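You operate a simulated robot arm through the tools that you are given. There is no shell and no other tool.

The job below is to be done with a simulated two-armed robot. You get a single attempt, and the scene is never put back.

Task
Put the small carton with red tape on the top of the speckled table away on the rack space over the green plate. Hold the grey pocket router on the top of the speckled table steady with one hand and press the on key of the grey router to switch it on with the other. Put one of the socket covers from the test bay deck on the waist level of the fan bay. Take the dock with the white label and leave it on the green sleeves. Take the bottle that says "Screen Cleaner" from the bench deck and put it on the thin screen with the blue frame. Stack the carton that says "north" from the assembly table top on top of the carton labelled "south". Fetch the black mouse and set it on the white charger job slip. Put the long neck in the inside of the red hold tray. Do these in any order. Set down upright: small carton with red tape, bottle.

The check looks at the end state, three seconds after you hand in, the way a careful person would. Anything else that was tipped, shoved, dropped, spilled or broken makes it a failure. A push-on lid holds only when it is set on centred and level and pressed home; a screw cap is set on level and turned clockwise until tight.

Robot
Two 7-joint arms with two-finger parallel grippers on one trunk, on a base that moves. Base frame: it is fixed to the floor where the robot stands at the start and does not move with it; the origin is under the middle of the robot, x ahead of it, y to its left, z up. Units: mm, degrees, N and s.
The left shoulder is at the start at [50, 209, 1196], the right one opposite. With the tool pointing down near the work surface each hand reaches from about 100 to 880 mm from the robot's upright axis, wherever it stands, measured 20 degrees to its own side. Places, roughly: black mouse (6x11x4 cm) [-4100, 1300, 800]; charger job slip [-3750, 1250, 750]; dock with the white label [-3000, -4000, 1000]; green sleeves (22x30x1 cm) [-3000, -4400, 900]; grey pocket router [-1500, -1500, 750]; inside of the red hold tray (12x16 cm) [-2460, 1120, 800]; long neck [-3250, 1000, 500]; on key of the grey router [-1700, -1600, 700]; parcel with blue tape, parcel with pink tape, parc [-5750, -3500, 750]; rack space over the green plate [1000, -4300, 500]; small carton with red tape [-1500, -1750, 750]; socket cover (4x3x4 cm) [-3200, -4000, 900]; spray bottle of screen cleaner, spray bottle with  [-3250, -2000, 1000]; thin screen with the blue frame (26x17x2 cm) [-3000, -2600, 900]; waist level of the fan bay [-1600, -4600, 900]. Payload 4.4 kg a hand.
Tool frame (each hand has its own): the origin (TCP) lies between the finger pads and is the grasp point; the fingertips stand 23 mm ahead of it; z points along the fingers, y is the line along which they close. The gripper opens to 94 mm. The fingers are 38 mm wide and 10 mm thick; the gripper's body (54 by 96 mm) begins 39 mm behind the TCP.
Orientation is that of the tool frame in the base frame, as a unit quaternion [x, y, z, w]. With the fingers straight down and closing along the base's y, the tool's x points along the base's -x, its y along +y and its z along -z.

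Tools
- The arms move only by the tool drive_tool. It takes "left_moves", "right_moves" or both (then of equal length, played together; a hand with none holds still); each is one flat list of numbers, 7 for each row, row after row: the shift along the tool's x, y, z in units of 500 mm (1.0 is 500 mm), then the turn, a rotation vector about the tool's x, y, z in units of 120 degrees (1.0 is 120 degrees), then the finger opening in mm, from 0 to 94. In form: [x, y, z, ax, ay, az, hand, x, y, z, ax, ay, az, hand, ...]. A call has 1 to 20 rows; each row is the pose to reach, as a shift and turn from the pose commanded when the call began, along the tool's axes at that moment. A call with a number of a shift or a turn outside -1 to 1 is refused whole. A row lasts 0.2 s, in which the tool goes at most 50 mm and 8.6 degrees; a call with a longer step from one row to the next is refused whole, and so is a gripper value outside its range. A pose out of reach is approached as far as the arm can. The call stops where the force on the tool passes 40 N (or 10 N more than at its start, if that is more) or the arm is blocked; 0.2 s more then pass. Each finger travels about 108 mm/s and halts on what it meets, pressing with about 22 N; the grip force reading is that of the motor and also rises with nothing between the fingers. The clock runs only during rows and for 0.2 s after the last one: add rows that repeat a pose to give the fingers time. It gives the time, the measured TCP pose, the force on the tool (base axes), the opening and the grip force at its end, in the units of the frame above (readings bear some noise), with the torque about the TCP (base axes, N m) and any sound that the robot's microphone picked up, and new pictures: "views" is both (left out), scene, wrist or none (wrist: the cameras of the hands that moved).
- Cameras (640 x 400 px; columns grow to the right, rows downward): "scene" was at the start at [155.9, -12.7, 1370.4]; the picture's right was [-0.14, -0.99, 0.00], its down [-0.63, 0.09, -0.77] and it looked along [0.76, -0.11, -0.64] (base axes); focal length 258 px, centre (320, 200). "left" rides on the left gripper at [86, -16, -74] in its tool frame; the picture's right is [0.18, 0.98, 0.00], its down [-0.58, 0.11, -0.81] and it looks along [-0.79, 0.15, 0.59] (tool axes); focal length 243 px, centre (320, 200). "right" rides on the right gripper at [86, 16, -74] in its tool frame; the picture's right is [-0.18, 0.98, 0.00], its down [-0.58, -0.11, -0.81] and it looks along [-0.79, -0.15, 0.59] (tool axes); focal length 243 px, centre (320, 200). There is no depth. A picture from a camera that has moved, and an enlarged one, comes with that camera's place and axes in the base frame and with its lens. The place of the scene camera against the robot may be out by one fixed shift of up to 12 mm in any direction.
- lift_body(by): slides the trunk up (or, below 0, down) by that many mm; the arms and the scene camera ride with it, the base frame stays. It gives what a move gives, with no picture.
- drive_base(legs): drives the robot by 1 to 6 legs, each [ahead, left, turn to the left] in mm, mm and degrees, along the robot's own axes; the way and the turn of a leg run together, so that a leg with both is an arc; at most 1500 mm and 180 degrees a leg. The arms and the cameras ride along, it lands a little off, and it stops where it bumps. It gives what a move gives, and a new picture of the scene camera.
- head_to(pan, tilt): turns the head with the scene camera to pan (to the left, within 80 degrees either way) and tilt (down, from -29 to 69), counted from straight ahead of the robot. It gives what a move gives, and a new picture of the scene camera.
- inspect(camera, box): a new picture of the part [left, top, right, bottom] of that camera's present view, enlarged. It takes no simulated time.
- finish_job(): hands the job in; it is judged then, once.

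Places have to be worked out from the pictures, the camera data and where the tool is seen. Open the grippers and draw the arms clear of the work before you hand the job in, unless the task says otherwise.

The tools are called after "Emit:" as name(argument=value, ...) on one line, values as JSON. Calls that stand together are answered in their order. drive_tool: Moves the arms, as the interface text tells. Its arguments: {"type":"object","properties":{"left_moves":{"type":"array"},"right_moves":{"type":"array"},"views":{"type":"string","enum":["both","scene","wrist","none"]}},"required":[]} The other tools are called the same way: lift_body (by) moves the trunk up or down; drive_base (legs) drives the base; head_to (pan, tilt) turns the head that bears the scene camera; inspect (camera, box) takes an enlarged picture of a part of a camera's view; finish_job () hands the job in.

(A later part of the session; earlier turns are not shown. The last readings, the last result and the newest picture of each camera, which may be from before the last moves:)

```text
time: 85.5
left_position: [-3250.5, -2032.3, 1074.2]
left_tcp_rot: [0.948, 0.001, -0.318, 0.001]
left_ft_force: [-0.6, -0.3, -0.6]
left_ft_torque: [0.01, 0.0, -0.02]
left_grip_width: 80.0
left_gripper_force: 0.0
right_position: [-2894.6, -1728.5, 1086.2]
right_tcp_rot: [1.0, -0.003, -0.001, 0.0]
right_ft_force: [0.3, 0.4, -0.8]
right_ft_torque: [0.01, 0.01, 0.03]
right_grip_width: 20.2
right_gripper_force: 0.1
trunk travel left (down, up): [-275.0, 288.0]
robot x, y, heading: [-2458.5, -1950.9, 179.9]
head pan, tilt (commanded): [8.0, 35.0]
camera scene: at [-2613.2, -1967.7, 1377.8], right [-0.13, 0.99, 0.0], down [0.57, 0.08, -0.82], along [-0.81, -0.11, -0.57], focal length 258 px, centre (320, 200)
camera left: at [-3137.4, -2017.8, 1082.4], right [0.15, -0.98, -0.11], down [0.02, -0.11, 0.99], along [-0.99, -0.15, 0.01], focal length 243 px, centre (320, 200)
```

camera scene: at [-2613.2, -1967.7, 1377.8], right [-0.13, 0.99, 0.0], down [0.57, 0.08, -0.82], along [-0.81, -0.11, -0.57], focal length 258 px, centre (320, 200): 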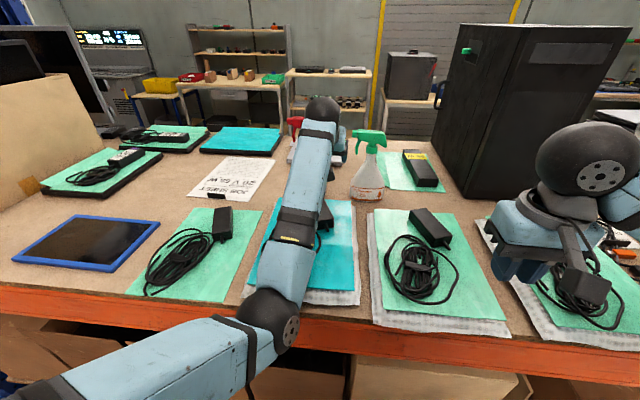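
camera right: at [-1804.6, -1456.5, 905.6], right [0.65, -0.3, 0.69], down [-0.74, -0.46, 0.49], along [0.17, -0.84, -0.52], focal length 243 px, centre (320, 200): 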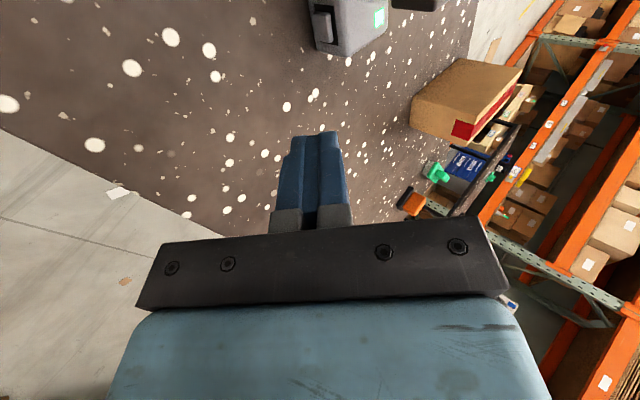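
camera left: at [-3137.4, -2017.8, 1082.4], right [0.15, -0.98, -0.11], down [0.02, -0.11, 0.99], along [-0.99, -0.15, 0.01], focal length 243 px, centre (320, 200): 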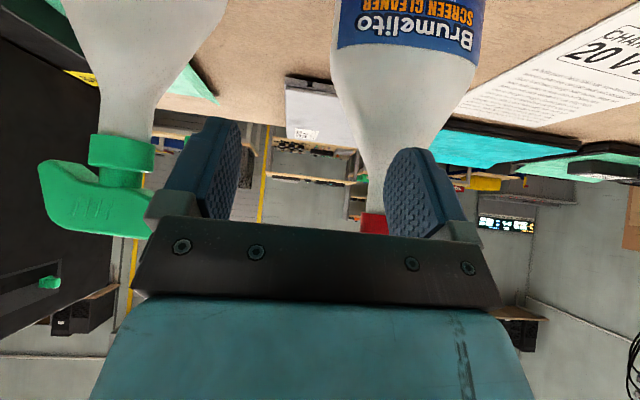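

The hand is now pitched about 37° down-forward and follows commands again. I back off slightly, align with the bottle axis (y≈-2088) and pitch to about 67° with 64 mm opening, keeping the camera bracket above the adaptor.

Emit:
drive_tool(left_moves=[0.03, 0.02, -0.04, 0, -0.05, 0, 70, 0.05, 0.06, -0.052, 0, -0.1, 0, 64, 0.05, 0.1, -0.052, 0, -0.15, 0, 64, 0.05, 0.111, -0.052, 0, -0.2, 0, 64, 0.05, 0.111, -0.052, 0, -0.25, 0, 64], views="both")

```text
time: 86.7
left_position: [-3209.7, -2079.7, 1084.1]
left_tcp_rot: [0.833, -0.004, -0.553, -0.005]
left_ft_force: [0.1, -1.0, -0.8]
left_ft_torque: [-0.02, 0.02, 0.01]
left_grip_width: 64.0
left_gripper_force: 0.0
right_position: [-2890.1, -1728.3, 1087.9]
right_tcp_rot: [1.0, -0.003, -0.002, 0.0]
right_ft_force: [0.4, 0.1, 0.6]
right_ft_torque: [-0.01, -0.02, 0.02]
right_grip_width: 20.1
right_gripper_force: 0.0
trunk travel left (down, up): [-275.0, 288.0]
robot x, y, heading: [-2463.4, -1955.3, 179.8]
head pan, tilt (commanded): [8.0, 35.0]
camera scene: at [-2609.2, -1967.2, 1378.4], right [-0.13, 0.99, 0.0], down [0.57, 0.08, -0.82], along [-0.81, -0.11, -0.57], focal length 258 px, centre (320, 200)
camera left: at [-3108.1, -2064.4, 1033.7], right [0.06, -0.98, -0.17], down [0.52, -0.12, 0.85], along [-0.85, -0.14, 0.5], focal length 243 px, centre (320, 200)
```

scene: 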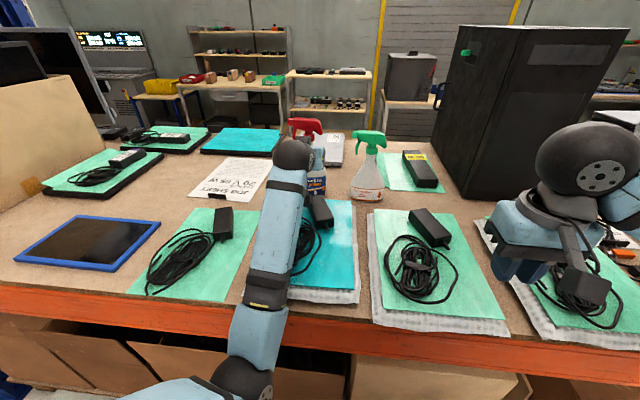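
left: 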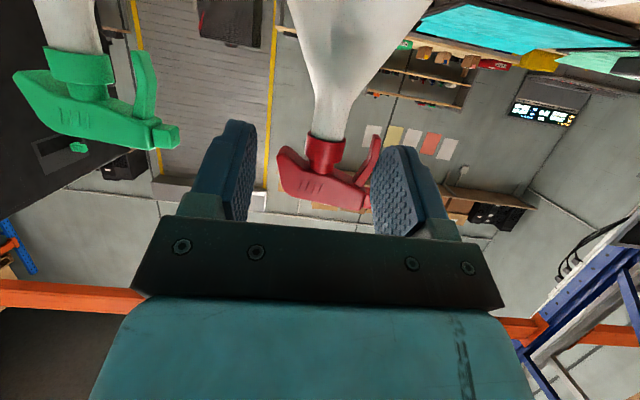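

From the wrist view the neck centre is at y≈-2089, z≈1075–1082, with the trigger tip about 45 mm south of it. I advance horizontally so the fingers straddle the neck, opening 56 mm.

Emit:
drive_tool(left_moves=[-0.016, 0.0186, 0.04, 0, 0, 0, 58, -0.032, 0.0186, 0.085, 0, 0, 0, 56, -0.047, 0.0186, 0.127, 0, 0, 0, 56, -0.0626, 0.0186, 0.169, 0, 0, 0, 56], views="both")

```text
time: 87.7
left_position: [-3303.7, -2090.2, 1071.1]
left_tcp_rot: [0.836, -0.002, -0.549, -0.002]
left_ft_force: [-0.3, 0.7, 1.1]
left_ft_torque: [-0.01, 0.0, 0.04]
left_grip_width: 56.3
left_gripper_force: 0.1
right_position: [-2892.9, -1728.9, 1085.9]
right_tcp_rot: [1.0, -0.005, -0.001, 0.0]
right_ft_force: [0.2, -0.4, 0.0]
right_ft_torque: [-0.01, 0.01, -0.02]
right_grip_width: 19.9
right_gripper_force: 0.1
trunk travel left (down, up): [-275.0, 288.0]
robot x, y, heading: [-2463.9, -1953.7, 179.4]
head pan, tilt (commanded): [8.0, 35.0]
camera scene: at [-2612.5, -1967.4, 1377.9], right [-0.13, 0.99, 0.0], down [0.57, 0.08, -0.82], along [-0.81, -0.11, -0.57], focal length 258 px, centre (320, 200)
camera left: at [-3200.7, -2075.5, 1022.7], right [0.07, -0.98, -0.17], down [0.51, -0.12, 0.85], along [-0.86, -0.14, 0.49], focal length 243 px, centre (320, 200)
```

scene: 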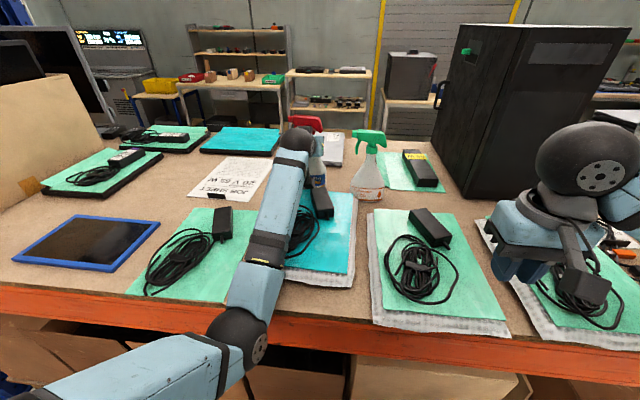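
left: 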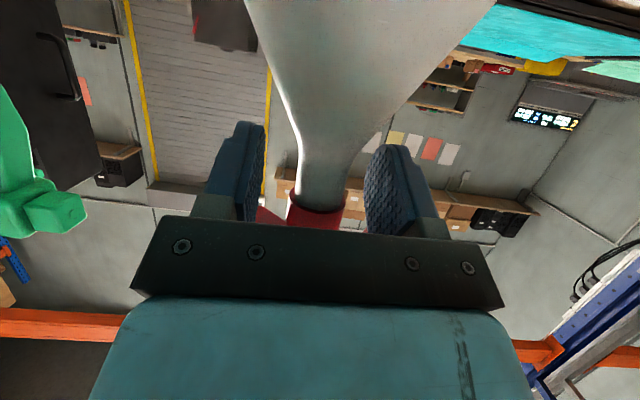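

The neck is between the fingers at z≈1071. I advance 6 mm and close on it.

Emit:
drive_tool(left_moves=[-0.005, 0, 0.011, 0, 0, 0, 56, -0.005, 0, 0.011, 0, 0, 0, 40, -0.005, 0, 0.011, 0, 0, 0, 20, -0.005, 0, 0.011, 0, 0, 0, 10, -0.005, 0, 0.011, 0, 0, 0, 10], views="wrist")

```text
time: 88.9
left_position: [-3309.2, -2089.9, 1072.5]
left_tcp_rot: [0.835, -0.003, -0.55, -0.004]
left_ft_force: [0.2, -3.2, 10.8]
left_ft_torque: [-0.14, 0.58, 0.09]
left_grip_width: 42.5
left_gripper_force: 22.0
right_position: [-2893.4, -1728.8, 1087.1]
right_tcp_rot: [1.0, -0.004, -0.001, -0.002]
right_ft_force: [-1.3, 0.2, 0.5]
right_ft_torque: [0.02, 0.02, -0.01]
right_grip_width: 20.0
right_gripper_force: 0.1
trunk travel left (down, up): [-275.0, 288.0]
robot x, y, heading: [-2462.1, -1954.4, 179.5]
head pan, tilt (commanded): [8.0, 35.0]
camera left: at [-3207.0, -2075.3, 1024.3], right [0.07, -0.98, -0.17], down [0.51, -0.12, 0.85], along [-0.86, -0.14, 0.49], focal length 243 px, centre (320, 200)
```

left: 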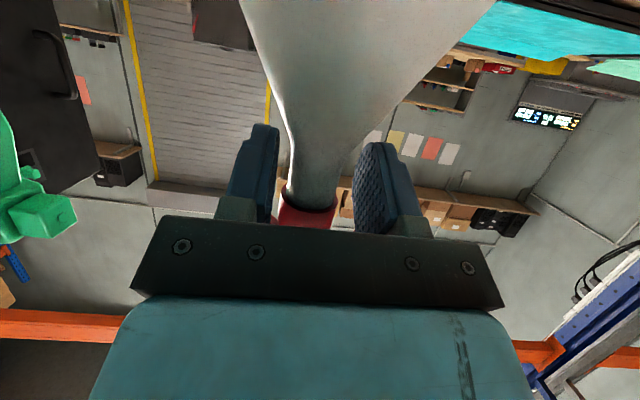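

The pads grip the cone at 42 mm with an upward push of 11 N, which may slip. I open, raise the hand 14 mm to sit at the collar/neck, and close again.

Emit:
drive_tool(left_moves=[0, 0, 0, 0, 0, 0, 54, 0, 0, 0, 0, 0, 0, 54, -0.013, 0, -0.0055, 0, 0, 0, 54, -0.0258, 0, -0.0109, 0, 0, 0, 54, -0.0258, 0, -0.0109, 0, 0, 0, 40, -0.0258, 0, -0.0109, 0, 0, 0, 25, -0.0258, 0, -0.0109, 0, 0, 0, 10, -0.0258, 0, -0.0109, 0, 0, 0, 10], views="both")

```text
time: 90.7
left_position: [-3309.6, -2089.4, 1082.1]
left_tcp_rot: [0.836, -0.003, -0.549, -0.004]
left_ft_force: [-0.1, 0.2, 0.3]
left_ft_torque: [-0.03, -0.04, -0.01]
left_grip_width: 32.6
left_gripper_force: 21.7
right_position: [-2894.1, -1728.4, 1085.2]
right_tcp_rot: [1.0, -0.003, 0.0, -0.001]
right_ft_force: [0.0, 0.2, -0.2]
right_ft_torque: [0.0, -0.04, 0.06]
right_grip_width: 20.1
right_gripper_force: 0.0
trunk travel left (down, up): [-275.0, 288.0]
robot x, y, heading: [-2462.2, -1957.2, 179.6]
head pan, tilt (commanded): [8.0, 35.0]
camera scene: at [-2614.1, -1967.6, 1377.6], right [-0.13, 0.99, 0.0], down [0.57, 0.08, -0.82], along [-0.81, -0.11, -0.57], focal length 258 px, centre (320, 200)
camera left: at [-3208.1, -2075.1, 1034.6], right [0.07, -0.98, -0.17], down [0.51, -0.12, 0.85], along [-0.86, -0.14, 0.49], focal length 243 px, centre (320, 200)
```

scene: 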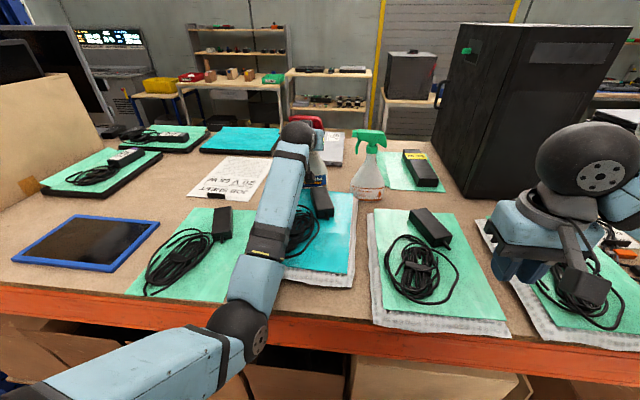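
left: 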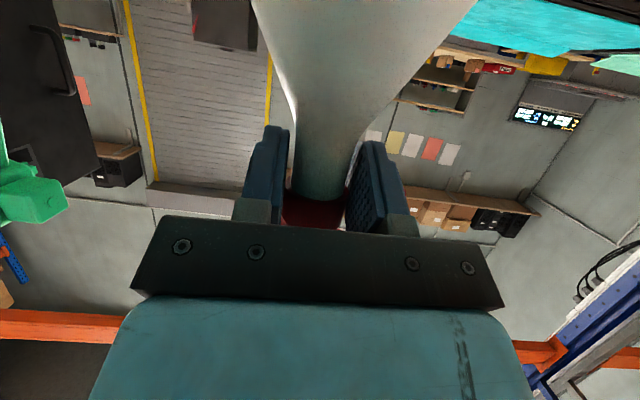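

Grip is now 32.6 mm with no vertical push. I lift the bottle straight up 120 mm.

Emit:
drive_tool(left_moves=[-0.037, 0, -0.0156, 0, 0, 0, 10, -0.111, 0, -0.0467, 0, 0, 0, 10, -0.184, 0, -0.0778, 0, 0, 0, 10, -0.221, 0, -0.0934, 0, 0, 0, 10], views="both")

```text
time: 91.7
left_position: [-3309.6, -2088.8, 1201.4]
left_tcp_rot: [0.836, -0.003, -0.549, -0.004]
left_ft_force: [0.7, -0.4, -5.5]
left_ft_torque: [0.01, -0.05, 0.02]
left_grip_width: 32.4
left_gripper_force: 21.5
right_position: [-2894.0, -1729.1, 1085.9]
right_tcp_rot: [1.0, -0.003, 0.0, -0.001]
right_ft_force: [0.1, -0.5, 0.9]
right_ft_torque: [-0.03, -0.03, 0.0]
right_grip_width: 20.1
right_gripper_force: 0.1
trunk travel left (down, up): [-275.0, 288.0]
robot x, y, heading: [-2460.9, -1953.9, 179.5]
head pan, tilt (commanded): [8.0, 35.0]
camera scene: at [-2613.9, -1967.6, 1377.6], right [-0.13, 0.99, 0.0], down [0.57, 0.08, -0.82], along [-0.81, -0.11, -0.57], focal length 258 px, centre (320, 200)
camera left: at [-3206.4, -2075.0, 1152.9], right [0.07, -0.98, -0.17], down [0.51, -0.12, 0.85], along [-0.86, -0.14, 0.49], focal length 243 px, centre (320, 200)
```

scene: 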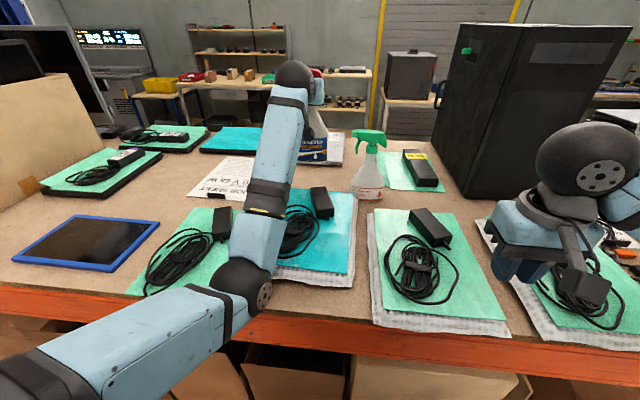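
left: 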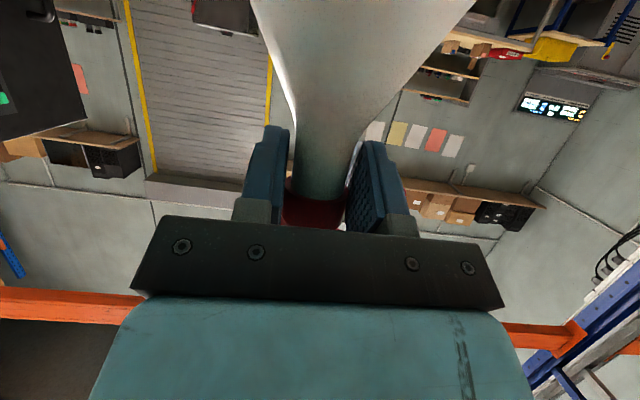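

The bottle is held (5.5 N weight). The screen's centre is near (-3005,-2605), top z≈919. I raise the trunk 120 mm for clearance, then drive left along the rack.

Emit:
lift_body(by=120)

Emit:
drive_base(legs=[[-100, 500, 0]])

```text
time: 93.2
left_position: [-3308.9, -2090.7, 1321.3]
left_tcp_rot: [0.837, -0.004, -0.547, -0.005]
left_ft_force: [0.1, 0.8, -6.1]
left_ft_torque: [0.01, -0.02, -0.01]
left_grip_width: 32.5
left_gripper_force: 22.0
right_position: [-2894.9, -1729.3, 1206.1]
right_tcp_rot: [1.0, -0.003, 0.001, 0.0]
right_ft_force: [-0.3, -0.4, 0.0]
right_ft_torque: [-0.02, 0.04, -0.01]
right_grip_width: 20.2
right_gripper_force: 0.1
trunk travel left (down, up): [-395.0, 168.0]
robot x, y, heading: [-2463.6, -1958.4, 179.5]
head pan, tilt (commanded): [8.0, 35.0]
```

```text
time: 98.1
left_position: [-3215.7, -2579.4, 1319.9]
left_tcp_rot: [0.836, -0.005, -0.548, -0.005]
left_ft_force: [-0.2, -0.5, -5.2]
left_ft_torque: [0.0, -0.01, -0.01]
left_grip_width: 32.4
left_gripper_force: 22.0
right_position: [-2797.7, -2223.1, 1204.7]
right_tcp_rot: [1.0, -0.008, 0.001, -0.001]
right_ft_force: [0.7, -0.2, 0.2]
right_ft_torque: [0.0, 0.01, -0.02]
right_grip_width: 20.1
right_gripper_force: 0.0
trunk travel left (down, up): [-395.0, 168.0]
robot x, y, heading: [-2366.4, -2451.7, 179.2]
head pan, tilt (commanded): [8.0, 35.0]
camera scene: at [-2519.1, -2463.1, 1497.6], right [-0.13, 0.99, 0.0], down [0.57, 0.07, -0.82], along [-0.81, -0.1, -0.57], focal length 258 px, centre (320, 200)
```

scene: 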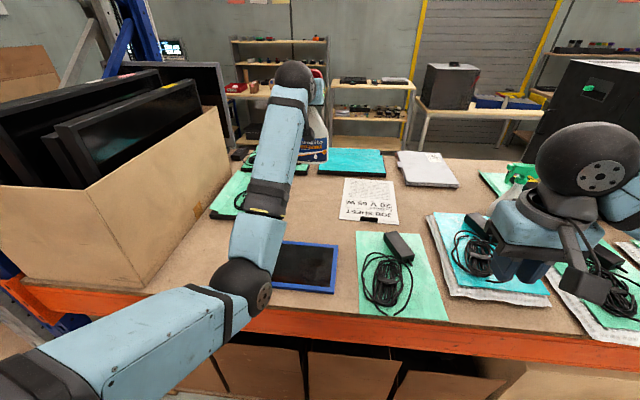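

Screen centre confirmed at ≈(-3004,-2606). I back the base up a little and shift left 27 mm, then pull the arm in over the screen.

Emit:
drive_base(legs=[[-80, 25, 0]])

```text
time: 99.2
left_position: [-3137.6, -2605.9, 1321.2]
left_tcp_rot: [0.836, -0.005, -0.548, -0.005]
left_ft_force: [-0.7, -0.1, -5.6]
left_ft_torque: [0.01, -0.05, -0.03]
left_grip_width: 32.5
left_gripper_force: 22.2
right_position: [-2721.2, -2247.3, 1204.4]
right_tcp_rot: [1.0, -0.007, -0.001, 0.0]
right_ft_force: [-0.4, 0.4, 0.7]
right_ft_torque: [-0.03, 0.02, 0.02]
right_grip_width: 19.8
right_gripper_force: 0.0
trunk travel left (down, up): [-395.0, 168.0]
robot x, y, heading: [-2292.3, -2476.3, 179.3]
head pan, tilt (commanded): [8.0, 35.0]
camera scene: at [-2442.0, -2488.8, 1497.6], right [-0.13, 0.99, 0.0], down [0.57, 0.07, -0.82], along [-0.81, -0.1, -0.57], focal length 258 px, centre (320, 200)
```

scene: 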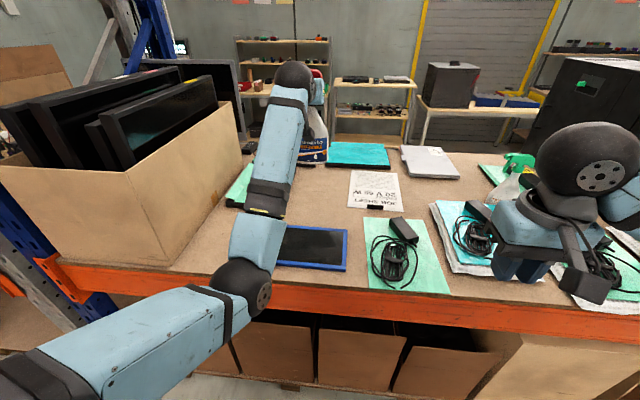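

Now I pull the left hand 137 mm toward me at constant height to be over the screen's centre.

Emit:
drive_tool(left_moves=[0.02, 0, -0.046, 0, 0, 0, 10, 0.05, 0, -0.115, 0, 0, 0, 10, 0.08, 0, -0.184, 0, 0, 0, 10, 0.109, 0, -0.2506, 0, 0, 0, 10], views="both")

```text
time: 100.2
left_position: [-3001.0, -2606.6, 1323.1]
left_tcp_rot: [0.836, -0.005, -0.548, -0.005]
left_ft_force: [0.7, 0.8, -6.1]
left_ft_torque: [0.01, -0.06, -0.01]
left_grip_width: 32.6
left_gripper_force: 21.6
right_position: [-2720.0, -2247.8, 1204.9]
right_tcp_rot: [1.0, -0.007, -0.002, 0.0]
right_ft_force: [0.3, -0.7, -0.3]
right_ft_torque: [0.03, 0.02, 0.01]
right_grip_width: 20.0
right_gripper_force: 0.0
trunk travel left (down, up): [-395.0, 168.0]
robot x, y, heading: [-2290.0, -2479.0, 179.2]
head pan, tilt (commanded): [8.0, 35.0]
camera scene: at [-2440.7, -2488.5, 1497.8], right [-0.13, 0.99, 0.0], down [0.57, 0.07, -0.82], along [-0.81, -0.1, -0.57], focal length 258 px, centre (320, 200)
camera left: at [-2898.5, -2592.9, 1274.4], right [0.06, -0.98, -0.17], down [0.51, -0.12, 0.85], along [-0.86, -0.14, 0.49], focal length 243 px, centre (320, 200)
```

scene: 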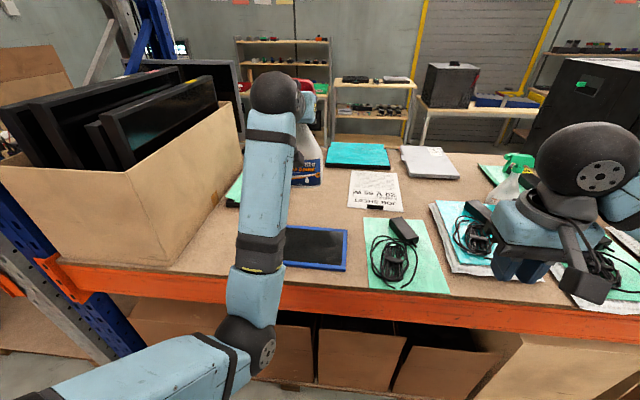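
left: 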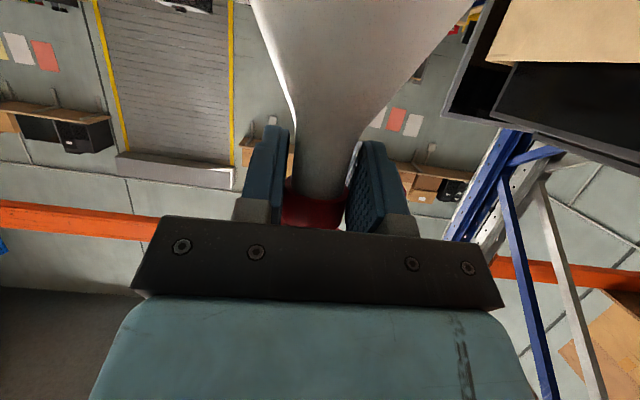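

The bottle hangs over the screen. I lower the trunk 120 mm, then go down with the arm.

Emit:
lift_body(by=-120)

Emit:
drive_tool(left_moves=[0.05, 0, 0.022, 0, 0, 0, 10, 0.1, 0, 0.0435, 0, 0, 0, 10, 0.149, 0, 0.065, 0, 0, 0, 10], views="both")

```text
time: 101.7
left_position: [-3002.6, -2606.9, 1201.4]
left_tcp_rot: [0.836, -0.005, -0.548, -0.005]
left_ft_force: [-0.3, 1.6, -5.8]
left_ft_torque: [-0.01, -0.03, 0.02]
left_grip_width: 32.5
left_gripper_force: 22.4
right_position: [-2720.9, -2247.6, 1085.8]
right_tcp_rot: [1.0, -0.007, -0.001, -0.001]
right_ft_force: [0.2, 0.1, 0.0]
right_ft_torque: [0.01, 0.01, -0.03]
right_grip_width: 20.1
right_gripper_force: 0.0
trunk travel left (down, up): [-275.0, 288.0]
robot x, y, heading: [-2290.5, -2475.8, 179.3]
head pan, tilt (commanded): [8.0, 35.0]
```

```text
time: 102.5
left_position: [-3001.7, -2606.9, 1120.5]
left_tcp_rot: [0.837, -0.004, -0.548, -0.004]
left_ft_force: [0.4, 0.0, -5.2]
left_ft_torque: [0.0, -0.05, 0.0]
left_grip_width: 32.6
left_gripper_force: 22.0
right_position: [-2721.7, -2247.3, 1085.4]
right_tcp_rot: [1.0, -0.007, 0.0, -0.001]
right_ft_force: [0.1, -0.4, 0.4]
right_ft_torque: [-0.02, -0.03, -0.02]
right_grip_width: 20.1
right_gripper_force: 0.1
trunk travel left (down, up): [-275.0, 288.0]
robot x, y, heading: [-2286.2, -2478.3, 179.0]
head pan, tilt (commanded): [8.0, 35.0]
camera scene: at [-2442.2, -2488.9, 1377.6], right [-0.13, 0.99, 0.0], down [0.57, 0.07, -0.82], along [-0.81, -0.1, -0.57], focal length 258 px, centre (320, 200)
camera left: at [-2899.4, -2592.9, 1073.0], right [0.06, -0.98, -0.17], down [0.51, -0.12, 0.85], along [-0.86, -0.14, 0.49], focal length 243 px, centre (320, 200)
```

scene: 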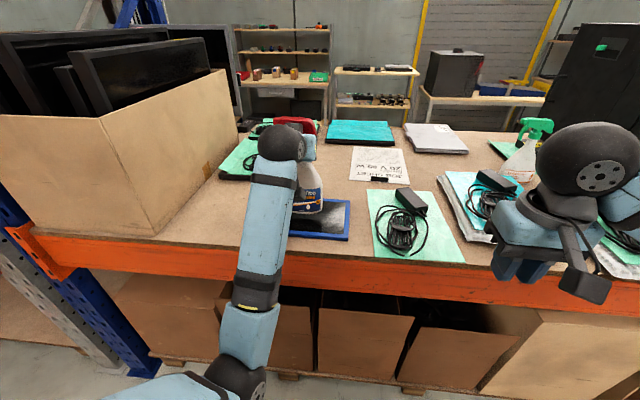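
left: 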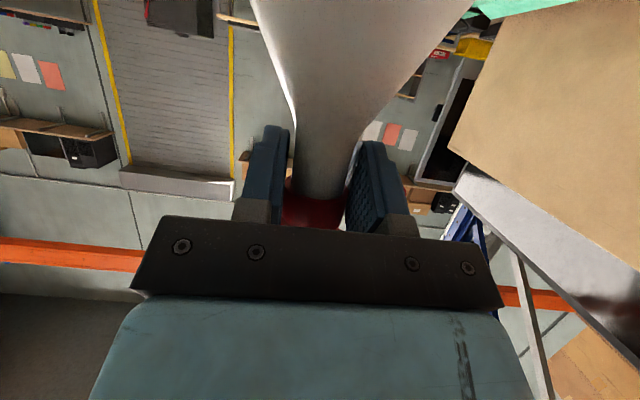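

Emit:
inspect(camera="scene", box=[230, 150, 400, 270])

```text
3.33 times, centred on (315, 210) of scene
camera zoom: at [-2442.2, -2488.9, 1377.6], right [-0.13, 0.99, 0.0], down [0.57, 0.07, -0.82], along [-0.81, -0.1, -0.57], focal length 860 px, centre (337, 167)
```

zoom: 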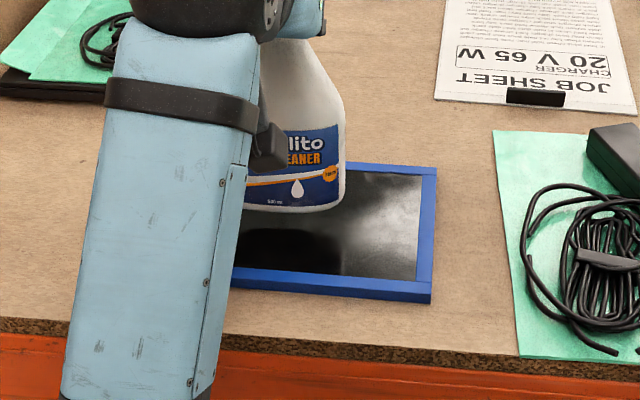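

Emit:
drive_tool(left_moves=[0.011, 0, 0.0048, 0, 0, 0, 10, 0.022, 0, 0.0096, 0, 0, 0, 10, 0.026, 0, 0.0112, 0, 0, 0, 10, 0.0293, 0, 0.0128, 0, 0, 0, 10], views="none")

```text
time: 103.5
left_position: [-3002.7, -2607.0, 1104.6]
left_tcp_rot: [0.836, -0.006, -0.548, -0.005]
left_ft_force: [-0.1, -0.3, -5.0]
left_ft_torque: [0.0, -0.04, 0.0]
left_grip_width: 32.7
left_gripper_force: 21.7
right_position: [-2720.4, -2247.4, 1085.2]
right_tcp_rot: [1.0, -0.008, 0.0, -0.001]
right_ft_force: [0.0, 0.9, 0.9]
right_ft_torque: [0.0, 0.02, -0.01]
right_grip_width: 19.9
right_gripper_force: 0.1
trunk travel left (down, up): [-275.0, 288.0]
robot x, y, heading: [-2289.0, -2475.9, 179.2]
head pan, tilt (commanded): [8.0, 35.0]
```

Still carrying the full weight at TCP z=1104.6; I lower in 2 mm steps until the load comes off.

Emit:
drive_tool(left_moves=[0.0037, 0, 0.0016, 0, 0, 0, 10, 0.0073, 0, 0.0032, 0, 0, 0, 10, 0.0073, 0, 0.0032, 0, 0, 0, 10], views="none")

```text
time: 104.2
left_position: [-3003.1, -2606.8, 1100.0]
left_tcp_rot: [0.837, -0.006, -0.548, -0.006]
left_ft_force: [-0.1, 0.1, -5.4]
left_ft_torque: [0.04, -0.03, 0.01]
left_grip_width: 32.7
left_gripper_force: 22.2
right_position: [-2722.0, -2247.5, 1085.6]
right_tcp_rot: [1.0, -0.007, -0.001, -0.001]
right_ft_force: [-1.0, -0.2, 0.4]
right_ft_torque: [-0.01, -0.01, 0.01]
right_grip_width: 20.0
right_gripper_force: 0.1
trunk travel left (down, up): [-275.0, 288.0]
robot x, y, heading: [-2291.5, -2475.5, 179.4]
head pan, tilt (commanded): [8.0, 35.0]
```

Emit:
drive_tool(left_moves=[0.0037, 0, 0.0016, 0, 0, 0, 10, 0.0073, 0, 0.0032, 0, 0, 0, 10, 0.011, 0, 0.0048, 0, 0, 0, 10, 0.011, 0, 0.0048, 0, 0, 0, 10], views="scene")

```text
time: 105.2
left_position: [-3001.2, -2605.2, 1093.5]
left_tcp_rot: [0.837, -0.005, -0.548, -0.005]
left_ft_force: [0.2, 0.1, -4.9]
left_ft_torque: [-0.02, 0.0, -0.01]
left_grip_width: 32.7
left_gripper_force: 22.5
right_position: [-2720.2, -2247.7, 1084.6]
right_tcp_rot: [1.0, -0.007, 0.0, -0.001]
right_ft_force: [0.8, -0.4, 0.3]
right_ft_torque: [0.0, 0.0, -0.01]
right_grip_width: 20.0
right_gripper_force: 0.2
trunk travel left (down, up): [-275.0, 288.0]
robot x, y, heading: [-2290.8, -2477.2, 178.9]
head pan, tilt (commanded): [8.0, 35.0]
camera scene: at [-2441.9, -2488.7, 1377.6], right [-0.13, 0.99, 0.0], down [0.57, 0.07, -0.82], along [-0.81, -0.1, -0.57], focal length 258 px, centre (320, 200)
```

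scene: 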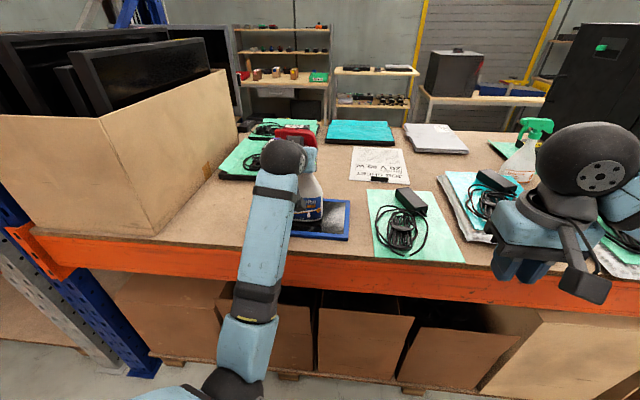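

Emit:
drive_tool(left_moves=[0.0037, 0, 0.0016, 0, 0, 0, 10, 0.0055, 0, 0.0024, 0, 0, 0, 10, 0.0055, 0, 0.0024, 0, 0, 0, 10], views="none")

Emit:
inspect(camera="scene", box=[230, 150, 400, 270])

```text
time: 106.0
left_position: [-3000.4, -2604.9, 1093.7]
left_tcp_rot: [0.835, -0.005, -0.55, -0.005]
left_ft_force: [0.0, 1.3, 8.9]
left_ft_torque: [-0.14, 0.59, -0.01]
left_grip_width: 32.6
left_gripper_force: 21.7
right_position: [-2718.9, -2248.9, 1086.8]
right_tcp_rot: [1.0, -0.007, -0.001, 0.0]
right_ft_force: [0.1, -0.6, 0.3]
right_ft_torque: [-0.04, 0.02, 0.03]
right_grip_width: 20.1
right_gripper_force: 0.1
trunk travel left (down, up): [-275.0, 288.0]
robot x, y, heading: [-2293.4, -2477.2, 178.9]
head pan, tilt (commanded): [8.0, 35.0]
```

```text
3.33 times, centred on (315, 210) of scene
camera zoom: at [-2440.2, -2488.2, 1378.1], right [-0.13, 0.99, 0.0], down [0.57, 0.07, -0.82], along [-0.81, -0.1, -0.57], focal length 860 px, centre (337, 167)
```

zoom: 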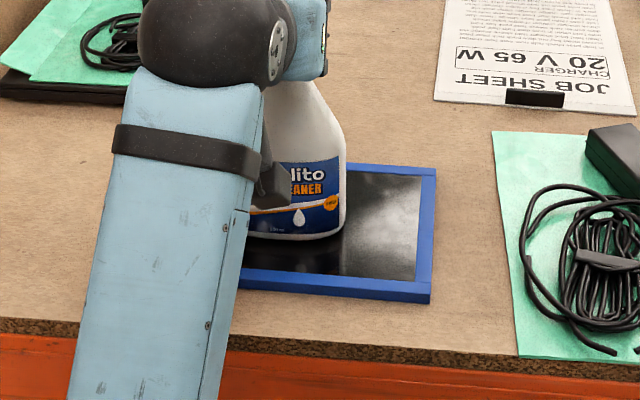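

The base has landed on the screen (force now +9 N). I ease up 1.5 mm and open the fingers.

Emit:
drive_tool(left_moves=[-0.0024, 0, -0.001, 0, 0, 0, 10, -0.0024, 0, -0.001, 0, 0, 0, 30, -0.0024, 0, -0.001, 0, 0, 0, 40, -0.0024, 0, -0.001, 0, 0, 0, 52, -0.0024, 0, -0.001, 0, 0, 0, 56, -0.0024, 0, -0.001, 0, 0, 0, 56], views="both")

```text
time: 107.5
left_position: [-3001.5, -2605.4, 1092.4]
left_tcp_rot: [0.836, -0.006, -0.549, -0.005]
left_ft_force: [-0.1, 1.3, -0.8]
left_ft_torque: [0.0, 0.01, -0.01]
left_grip_width: 55.3
left_gripper_force: 0.0
right_position: [-2720.2, -2247.7, 1085.3]
right_tcp_rot: [1.0, -0.007, 0.0, 0.0]
right_ft_force: [0.6, -1.0, -0.3]
right_ft_torque: [0.02, 0.0, 0.01]
right_grip_width: 20.1
right_gripper_force: 0.0
trunk travel left (down, up): [-275.0, 288.0]
robot x, y, heading: [-2288.9, -2480.0, 179.2]
head pan, tilt (commanded): [8.0, 35.0]
camera scene: at [-2441.4, -2488.5, 1377.7], right [-0.13, 0.99, 0.0], down [0.57, 0.07, -0.82], along [-0.81, -0.1, -0.57], focal length 258 px, centre (320, 200)
camera left: at [-2899.1, -2591.7, 1044.3], right [0.06, -0.98, -0.17], down [0.51, -0.12, 0.85], along [-0.86, -0.14, 0.49], focal length 243 px, centre (320, 200)
```

scene: 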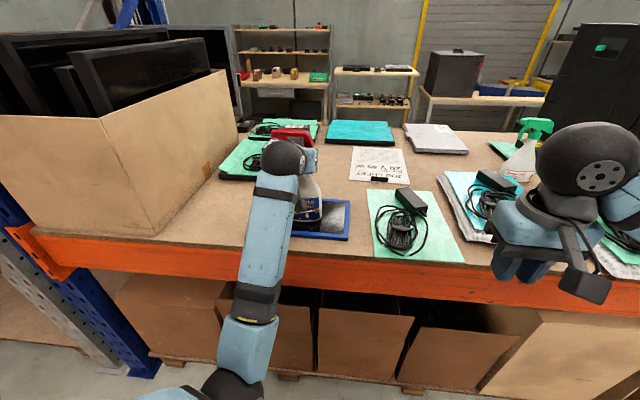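
left: 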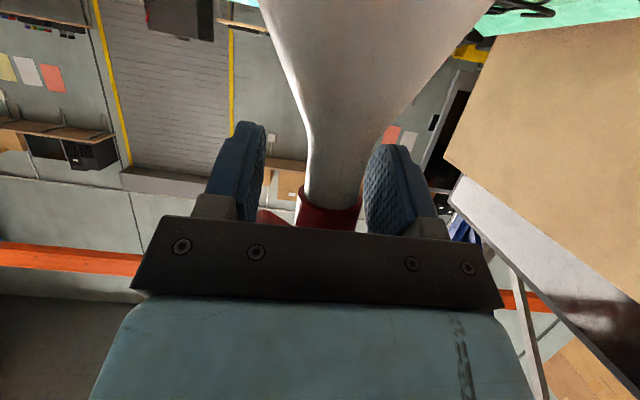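

The bottle stands free between the open fingers. I retreat straight back from it.

Emit:
drive_tool(left_moves=[0.012, 0, -0.0275, 0, 0, 0, 56, 0.032, 0, -0.0733, 0, 0, 0, 56, 0.056, 0, -0.128, 0, 0, 0, 56, 0.08, 0, -0.183, 0, 0, 0, 56], views="both")

Emit:
inspect(camera="scene", box=[230, 120, 400, 270])

```text
time: 108.7
left_position: [-2912.3, -2625.2, 1133.6]
left_tcp_rot: [0.813, -0.005, -0.582, 0.015]
left_ft_force: [0.1, 1.3, -0.8]
left_ft_torque: [0.02, -0.04, -0.04]
left_grip_width: 56.4
left_gripper_force: 0.3
right_position: [-2720.4, -2247.3, 1086.3]
right_tcp_rot: [1.0, -0.006, 0.0, -0.002]
right_ft_force: [-0.5, 0.3, 0.8]
right_ft_torque: [0.02, -0.02, 0.01]
right_grip_width: 20.0
right_gripper_force: 0.1
trunk travel left (down, up): [-275.0, 288.0]
robot x, y, heading: [-2288.0, -2480.5, 179.2]
head pan, tilt (commanded): [8.0, 35.0]
stopped in row 4 (left hand): the arm was blocked; the commanded pose is now the measured one
camera scene: at [-2441.5, -2488.6, 1377.7], right [-0.13, 0.99, 0.0], down [0.57, 0.07, -0.82], along [-0.81, -0.1, -0.57], focal length 258 px, centre (320, 200)
camera left: at [-2814.2, -2611.8, 1076.7], right [0.07, -0.99, -0.14], down [0.58, -0.08, 0.81], along [-0.81, -0.14, 0.56], focal length 243 px, centre (320, 200)
```

scene: 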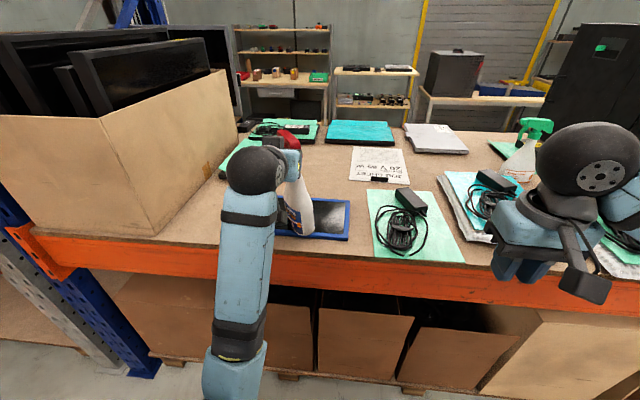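
left: 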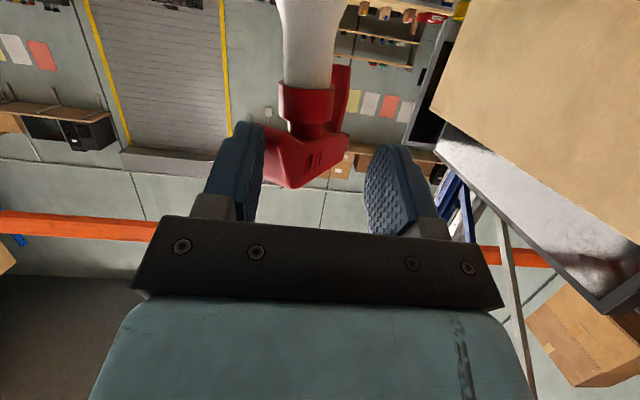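

```text
2.67 times, centred on (315, 195) of scene
camera zoom: at [-2441.5, -2488.6, 1377.7], right [-0.13, 0.99, 0.0], down [0.57, 0.07, -0.82], along [-0.81, -0.1, -0.57], focal length 688 px, centre (333, 213)
```

zoom: 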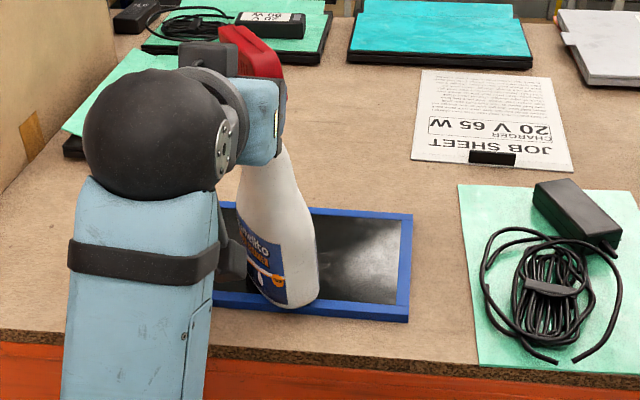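

The arm hit a joint limit while retreating, drifted sideways/up and the fingers turned the bottle about its vertical axis; its head's back end now sits between the fingers. I look closer before freeing it.

Emit:
inspect(camera="left", box=[180, 0, 460, 240])

Emit:
inspect(camera="scene", box=[255, 120, 345, 250])

```text
1.67 times, centred on (320, 120) of left
camera zoom: at [-2814.2, -2611.8, 1076.7], right [0.07, -0.99, -0.14], down [0.58, -0.08, 0.81], along [-0.81, -0.14, 0.56], focal length 404 px, centre (320, 333)
```

zoom: 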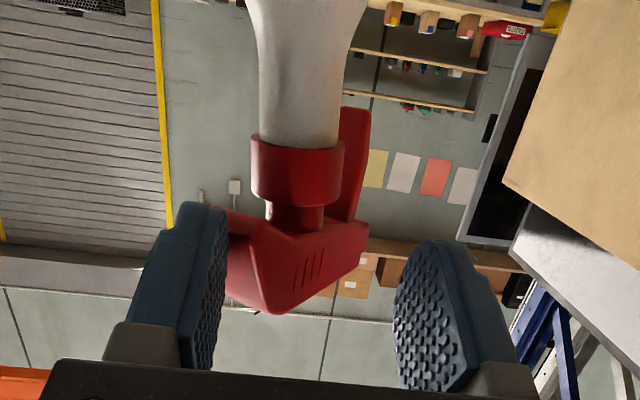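

```text
3.08 times, centred on (300, 185) of scene
camera zoom: at [-2441.5, -2488.6, 1377.7], right [-0.13, 0.99, 0.0], down [0.57, 0.07, -0.82], along [-0.81, -0.1, -0.57], focal length 794 px, centre (382, 246)
```

zoom: 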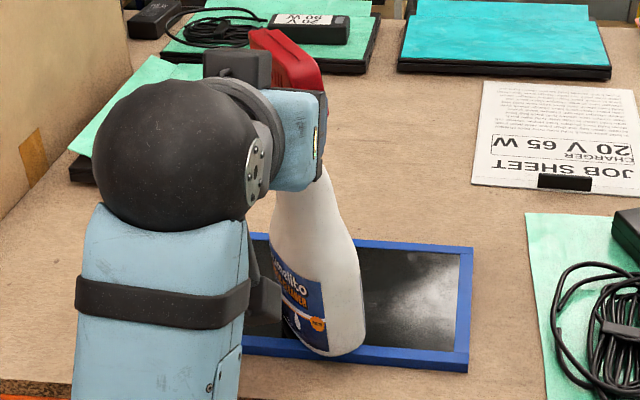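

The bottle looks upright, only turned; the left finger lies behind (robot side of) its head, so backing straight out is free. I retreat with the base 60 mm instead of the arm.

Emit:
drive_base(legs=[[-60, 0, 0]])

Emit:
inspect(camera="left", box=[180, 0, 460, 240])

Emit:
inspect(camera="scene", box=[235, 110, 385, 250])

```text
time: 109.6
left_position: [-2852.5, -2628.1, 1133.7]
left_tcp_rot: [0.814, -0.004, -0.581, 0.016]
left_ft_force: [0.3, 0.2, -0.3]
left_ft_torque: [-0.01, -0.02, 0.0]
left_grip_width: 56.2
left_gripper_force: 0.1
right_position: [-2660.9, -2248.2, 1086.9]
right_tcp_rot: [1.0, -0.006, -0.001, 0.0]
right_ft_force: [0.5, 0.0, -0.1]
right_ft_torque: [-0.01, 0.02, -0.05]
right_grip_width: 20.0
right_gripper_force: 0.0
trunk travel left (down, up): [-275.0, 288.0]
robot x, y, heading: [-2232.7, -2476.9, 179.2]
head pan, tilt (commanded): [8.0, 35.0]
camera scene: at [-2382.1, -2489.5, 1377.9], right [-0.13, 0.99, 0.0], down [0.57, 0.07, -0.82], along [-0.81, -0.1, -0.57], focal length 258 px, centre (320, 200)
```

scene: 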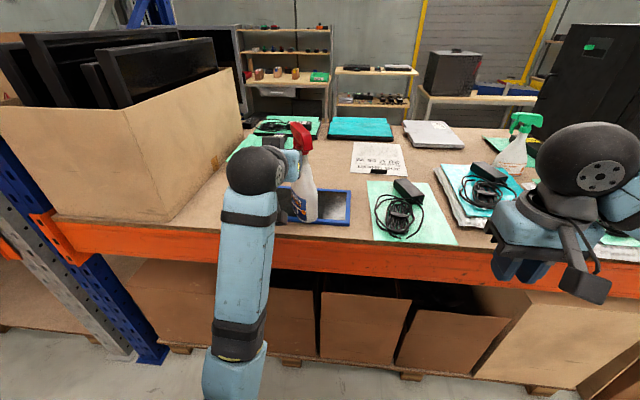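

```text
1.67 times, centred on (320, 120) of left
camera zoom: at [-2755.0, -2612.9, 1077.1], right [0.07, -0.99, -0.14], down [0.58, -0.08, 0.81], along [-0.81, -0.14, 0.56], focal length 404 px, centre (320, 333)
```

zoom: 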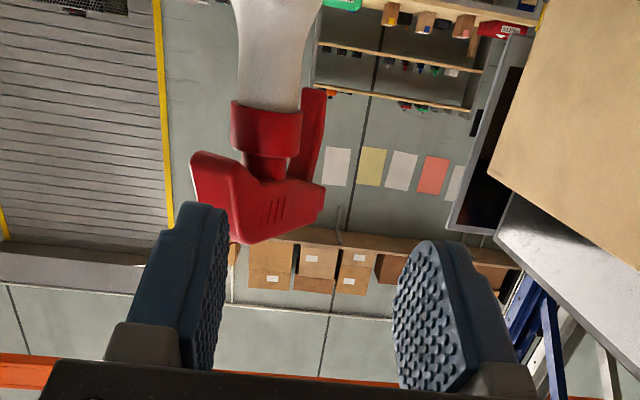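

```text
2.86 times, centred on (310, 180) of scene
camera zoom: at [-2382.1, -2489.5, 1377.9], right [-0.13, 0.99, 0.0], down [0.57, 0.07, -0.82], along [-0.81, -0.1, -0.57], focal length 737 px, centre (349, 257)
```

zoom: 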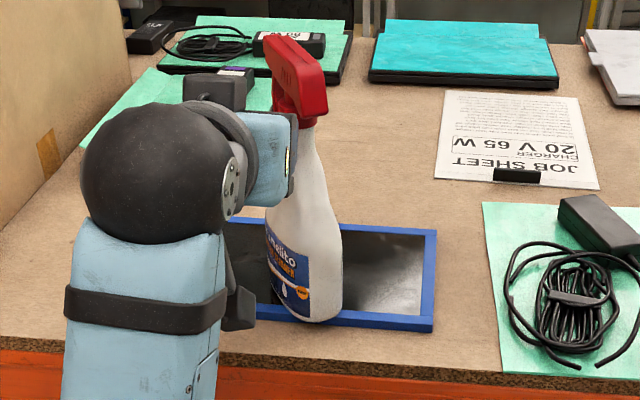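

Emit:
inspect(camera="scene", box=[280, 180, 360, 240])

```text
6.67 times, centred on (320, 210) of scene
camera zoom: at [-2382.1, -2489.5, 1377.9], right [-0.13, 0.99, 0.0], down [0.57, 0.07, -0.82], along [-0.81, -0.1, -0.57], focal length 1720 px, centre (320, 133)
```

zoom: 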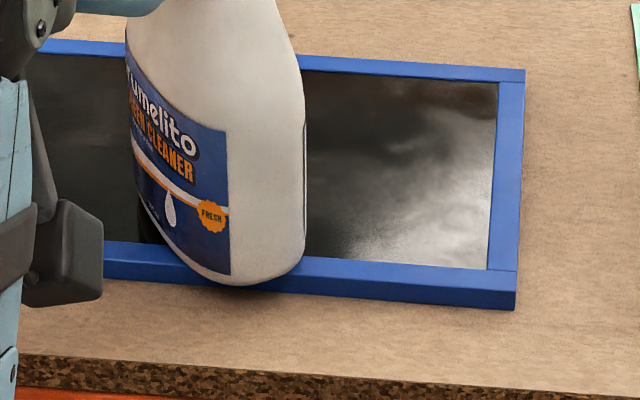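

The bottle stands upright on the screen (base centre ≈(-2965,-2608), on the screen's footprint). I raise the trunk 200 mm so the arms clear everything, then drive back north to put the displaced charger right with the right hand.

Emit:
lift_body(by=200)

Emit:
drive_base(legs=[[0, -250, 0.8], [240, 0, 0]])

Emit:
head_to(pan=-5, tilt=45)

```text
time: 111.8
left_position: [-2855.0, -2627.8, 1333.6]
left_tcp_rot: [0.813, -0.004, -0.582, 0.016]
left_ft_force: [0.1, -0.9, 0.2]
left_ft_torque: [-0.02, 0.02, -0.03]
left_grip_width: 56.0
left_gripper_force: 0.0
right_position: [-2662.6, -2248.7, 1284.4]
right_tcp_rot: [1.0, -0.005, 0.0, 0.001]
right_ft_force: [-0.5, 0.6, -0.4]
right_ft_torque: [0.0, -0.04, 0.02]
right_grip_width: 20.0
right_gripper_force: 0.0
trunk travel left (down, up): [-475.0, 88.0]
robot x, y, heading: [-2233.8, -2474.9, 179.4]
head pan, tilt (commanded): [8.0, 35.0]
```

```text
time: 116.0
left_position: [-3092.0, -2390.9, 1333.2]
left_tcp_rot: [0.813, 0.004, -0.582, 0.022]
left_ft_force: [0.8, -0.4, -0.2]
left_ft_torque: [-0.03, 0.04, 0.01]
left_grip_width: 55.7
left_gripper_force: 0.1
right_position: [-2908.2, -2009.4, 1286.4]
right_tcp_rot: [1.0, 0.005, 0.0, -0.001]
right_ft_force: [-0.4, -0.2, 0.2]
right_ft_torque: [0.0, -0.01, -0.01]
right_grip_width: 19.9
right_gripper_force: 0.1
trunk travel left (down, up): [-475.0, 88.0]
robot x, y, heading: [-2472.6, -2232.4, -179.2]
head pan, tilt (commanded): [8.0, 35.0]
camera scene: at [-2623.7, -2244.5, 1577.8], right [-0.15, 0.99, 0.0], down [0.57, 0.08, -0.82], along [-0.81, -0.12, -0.57], focal length 258 px, centre (320, 200)
```

scene: 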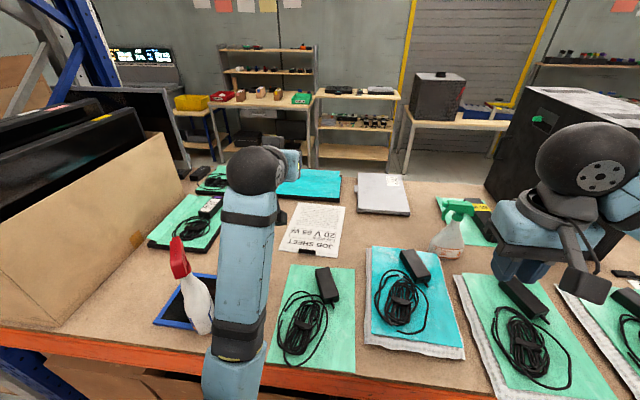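

```text
time: 116.7
left_position: [-3092.3, -2392.7, 1333.6]
left_tcp_rot: [0.813, 0.004, -0.582, 0.023]
left_ft_force: [0.8, -0.1, -0.5]
left_ft_torque: [0.01, -0.01, -0.01]
left_grip_width: 55.9
left_gripper_force: 0.0
right_position: [-2908.3, -2009.0, 1284.9]
right_tcp_rot: [1.0, 0.005, -0.001, 0.0]
right_ft_force: [0.1, 0.1, -0.9]
right_ft_torque: [-0.02, 0.01, -0.02]
right_grip_width: 20.0
right_gripper_force: 0.1
trunk travel left (down, up): [-475.0, 88.0]
robot x, y, heading: [-2471.4, -2230.0, -179.3]
head pan, tilt (commanded): [-5.0, 45.0]
camera scene: at [-2618.6, -2225.1, 1562.9], right [0.08, 1.0, 0.0], down [0.7, -0.06, -0.71], along [-0.71, 0.06, -0.71], focal length 258 px, centre (320, 200)
```

scene: 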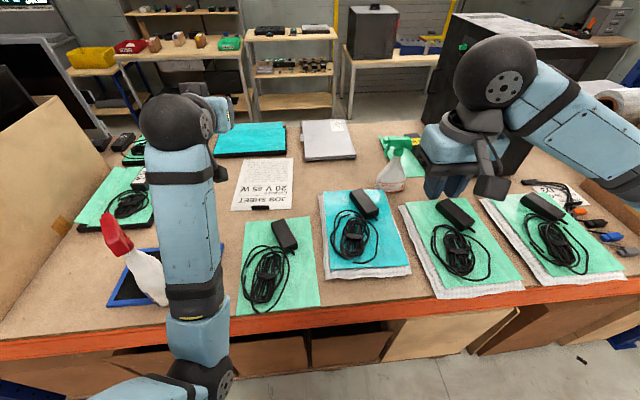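

Emit:
inspect(camera="scene", box=[310, 175, 430, 285])

Emit:
inspect(camera="scene", box=[80, 190, 240, 320])

```text
3.64 times, centred on (370, 230) of scene
camera zoom: at [-2618.6, -2225.1, 1562.9], right [0.08, 1.0, 0.0], down [0.7, -0.06, -0.71], along [-0.71, 0.06, -0.71], focal length 938 px, centre (138, 91)
```

zoom: 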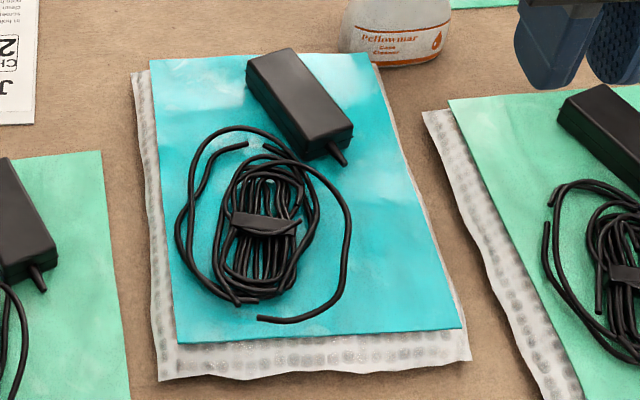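

```text
3.08 times, centred on (160, 255) of scene
camera zoom: at [-2618.6, -2225.1, 1562.9], right [0.08, 1.0, 0.0], down [0.7, -0.06, -0.71], along [-0.71, 0.06, -0.71], focal length 794 px, centre (812, 31)
```

zoom: 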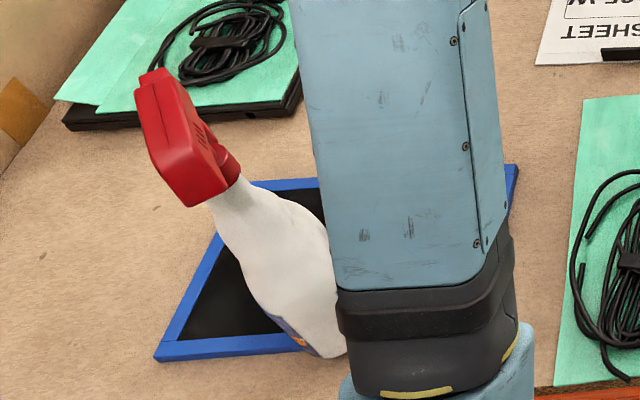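

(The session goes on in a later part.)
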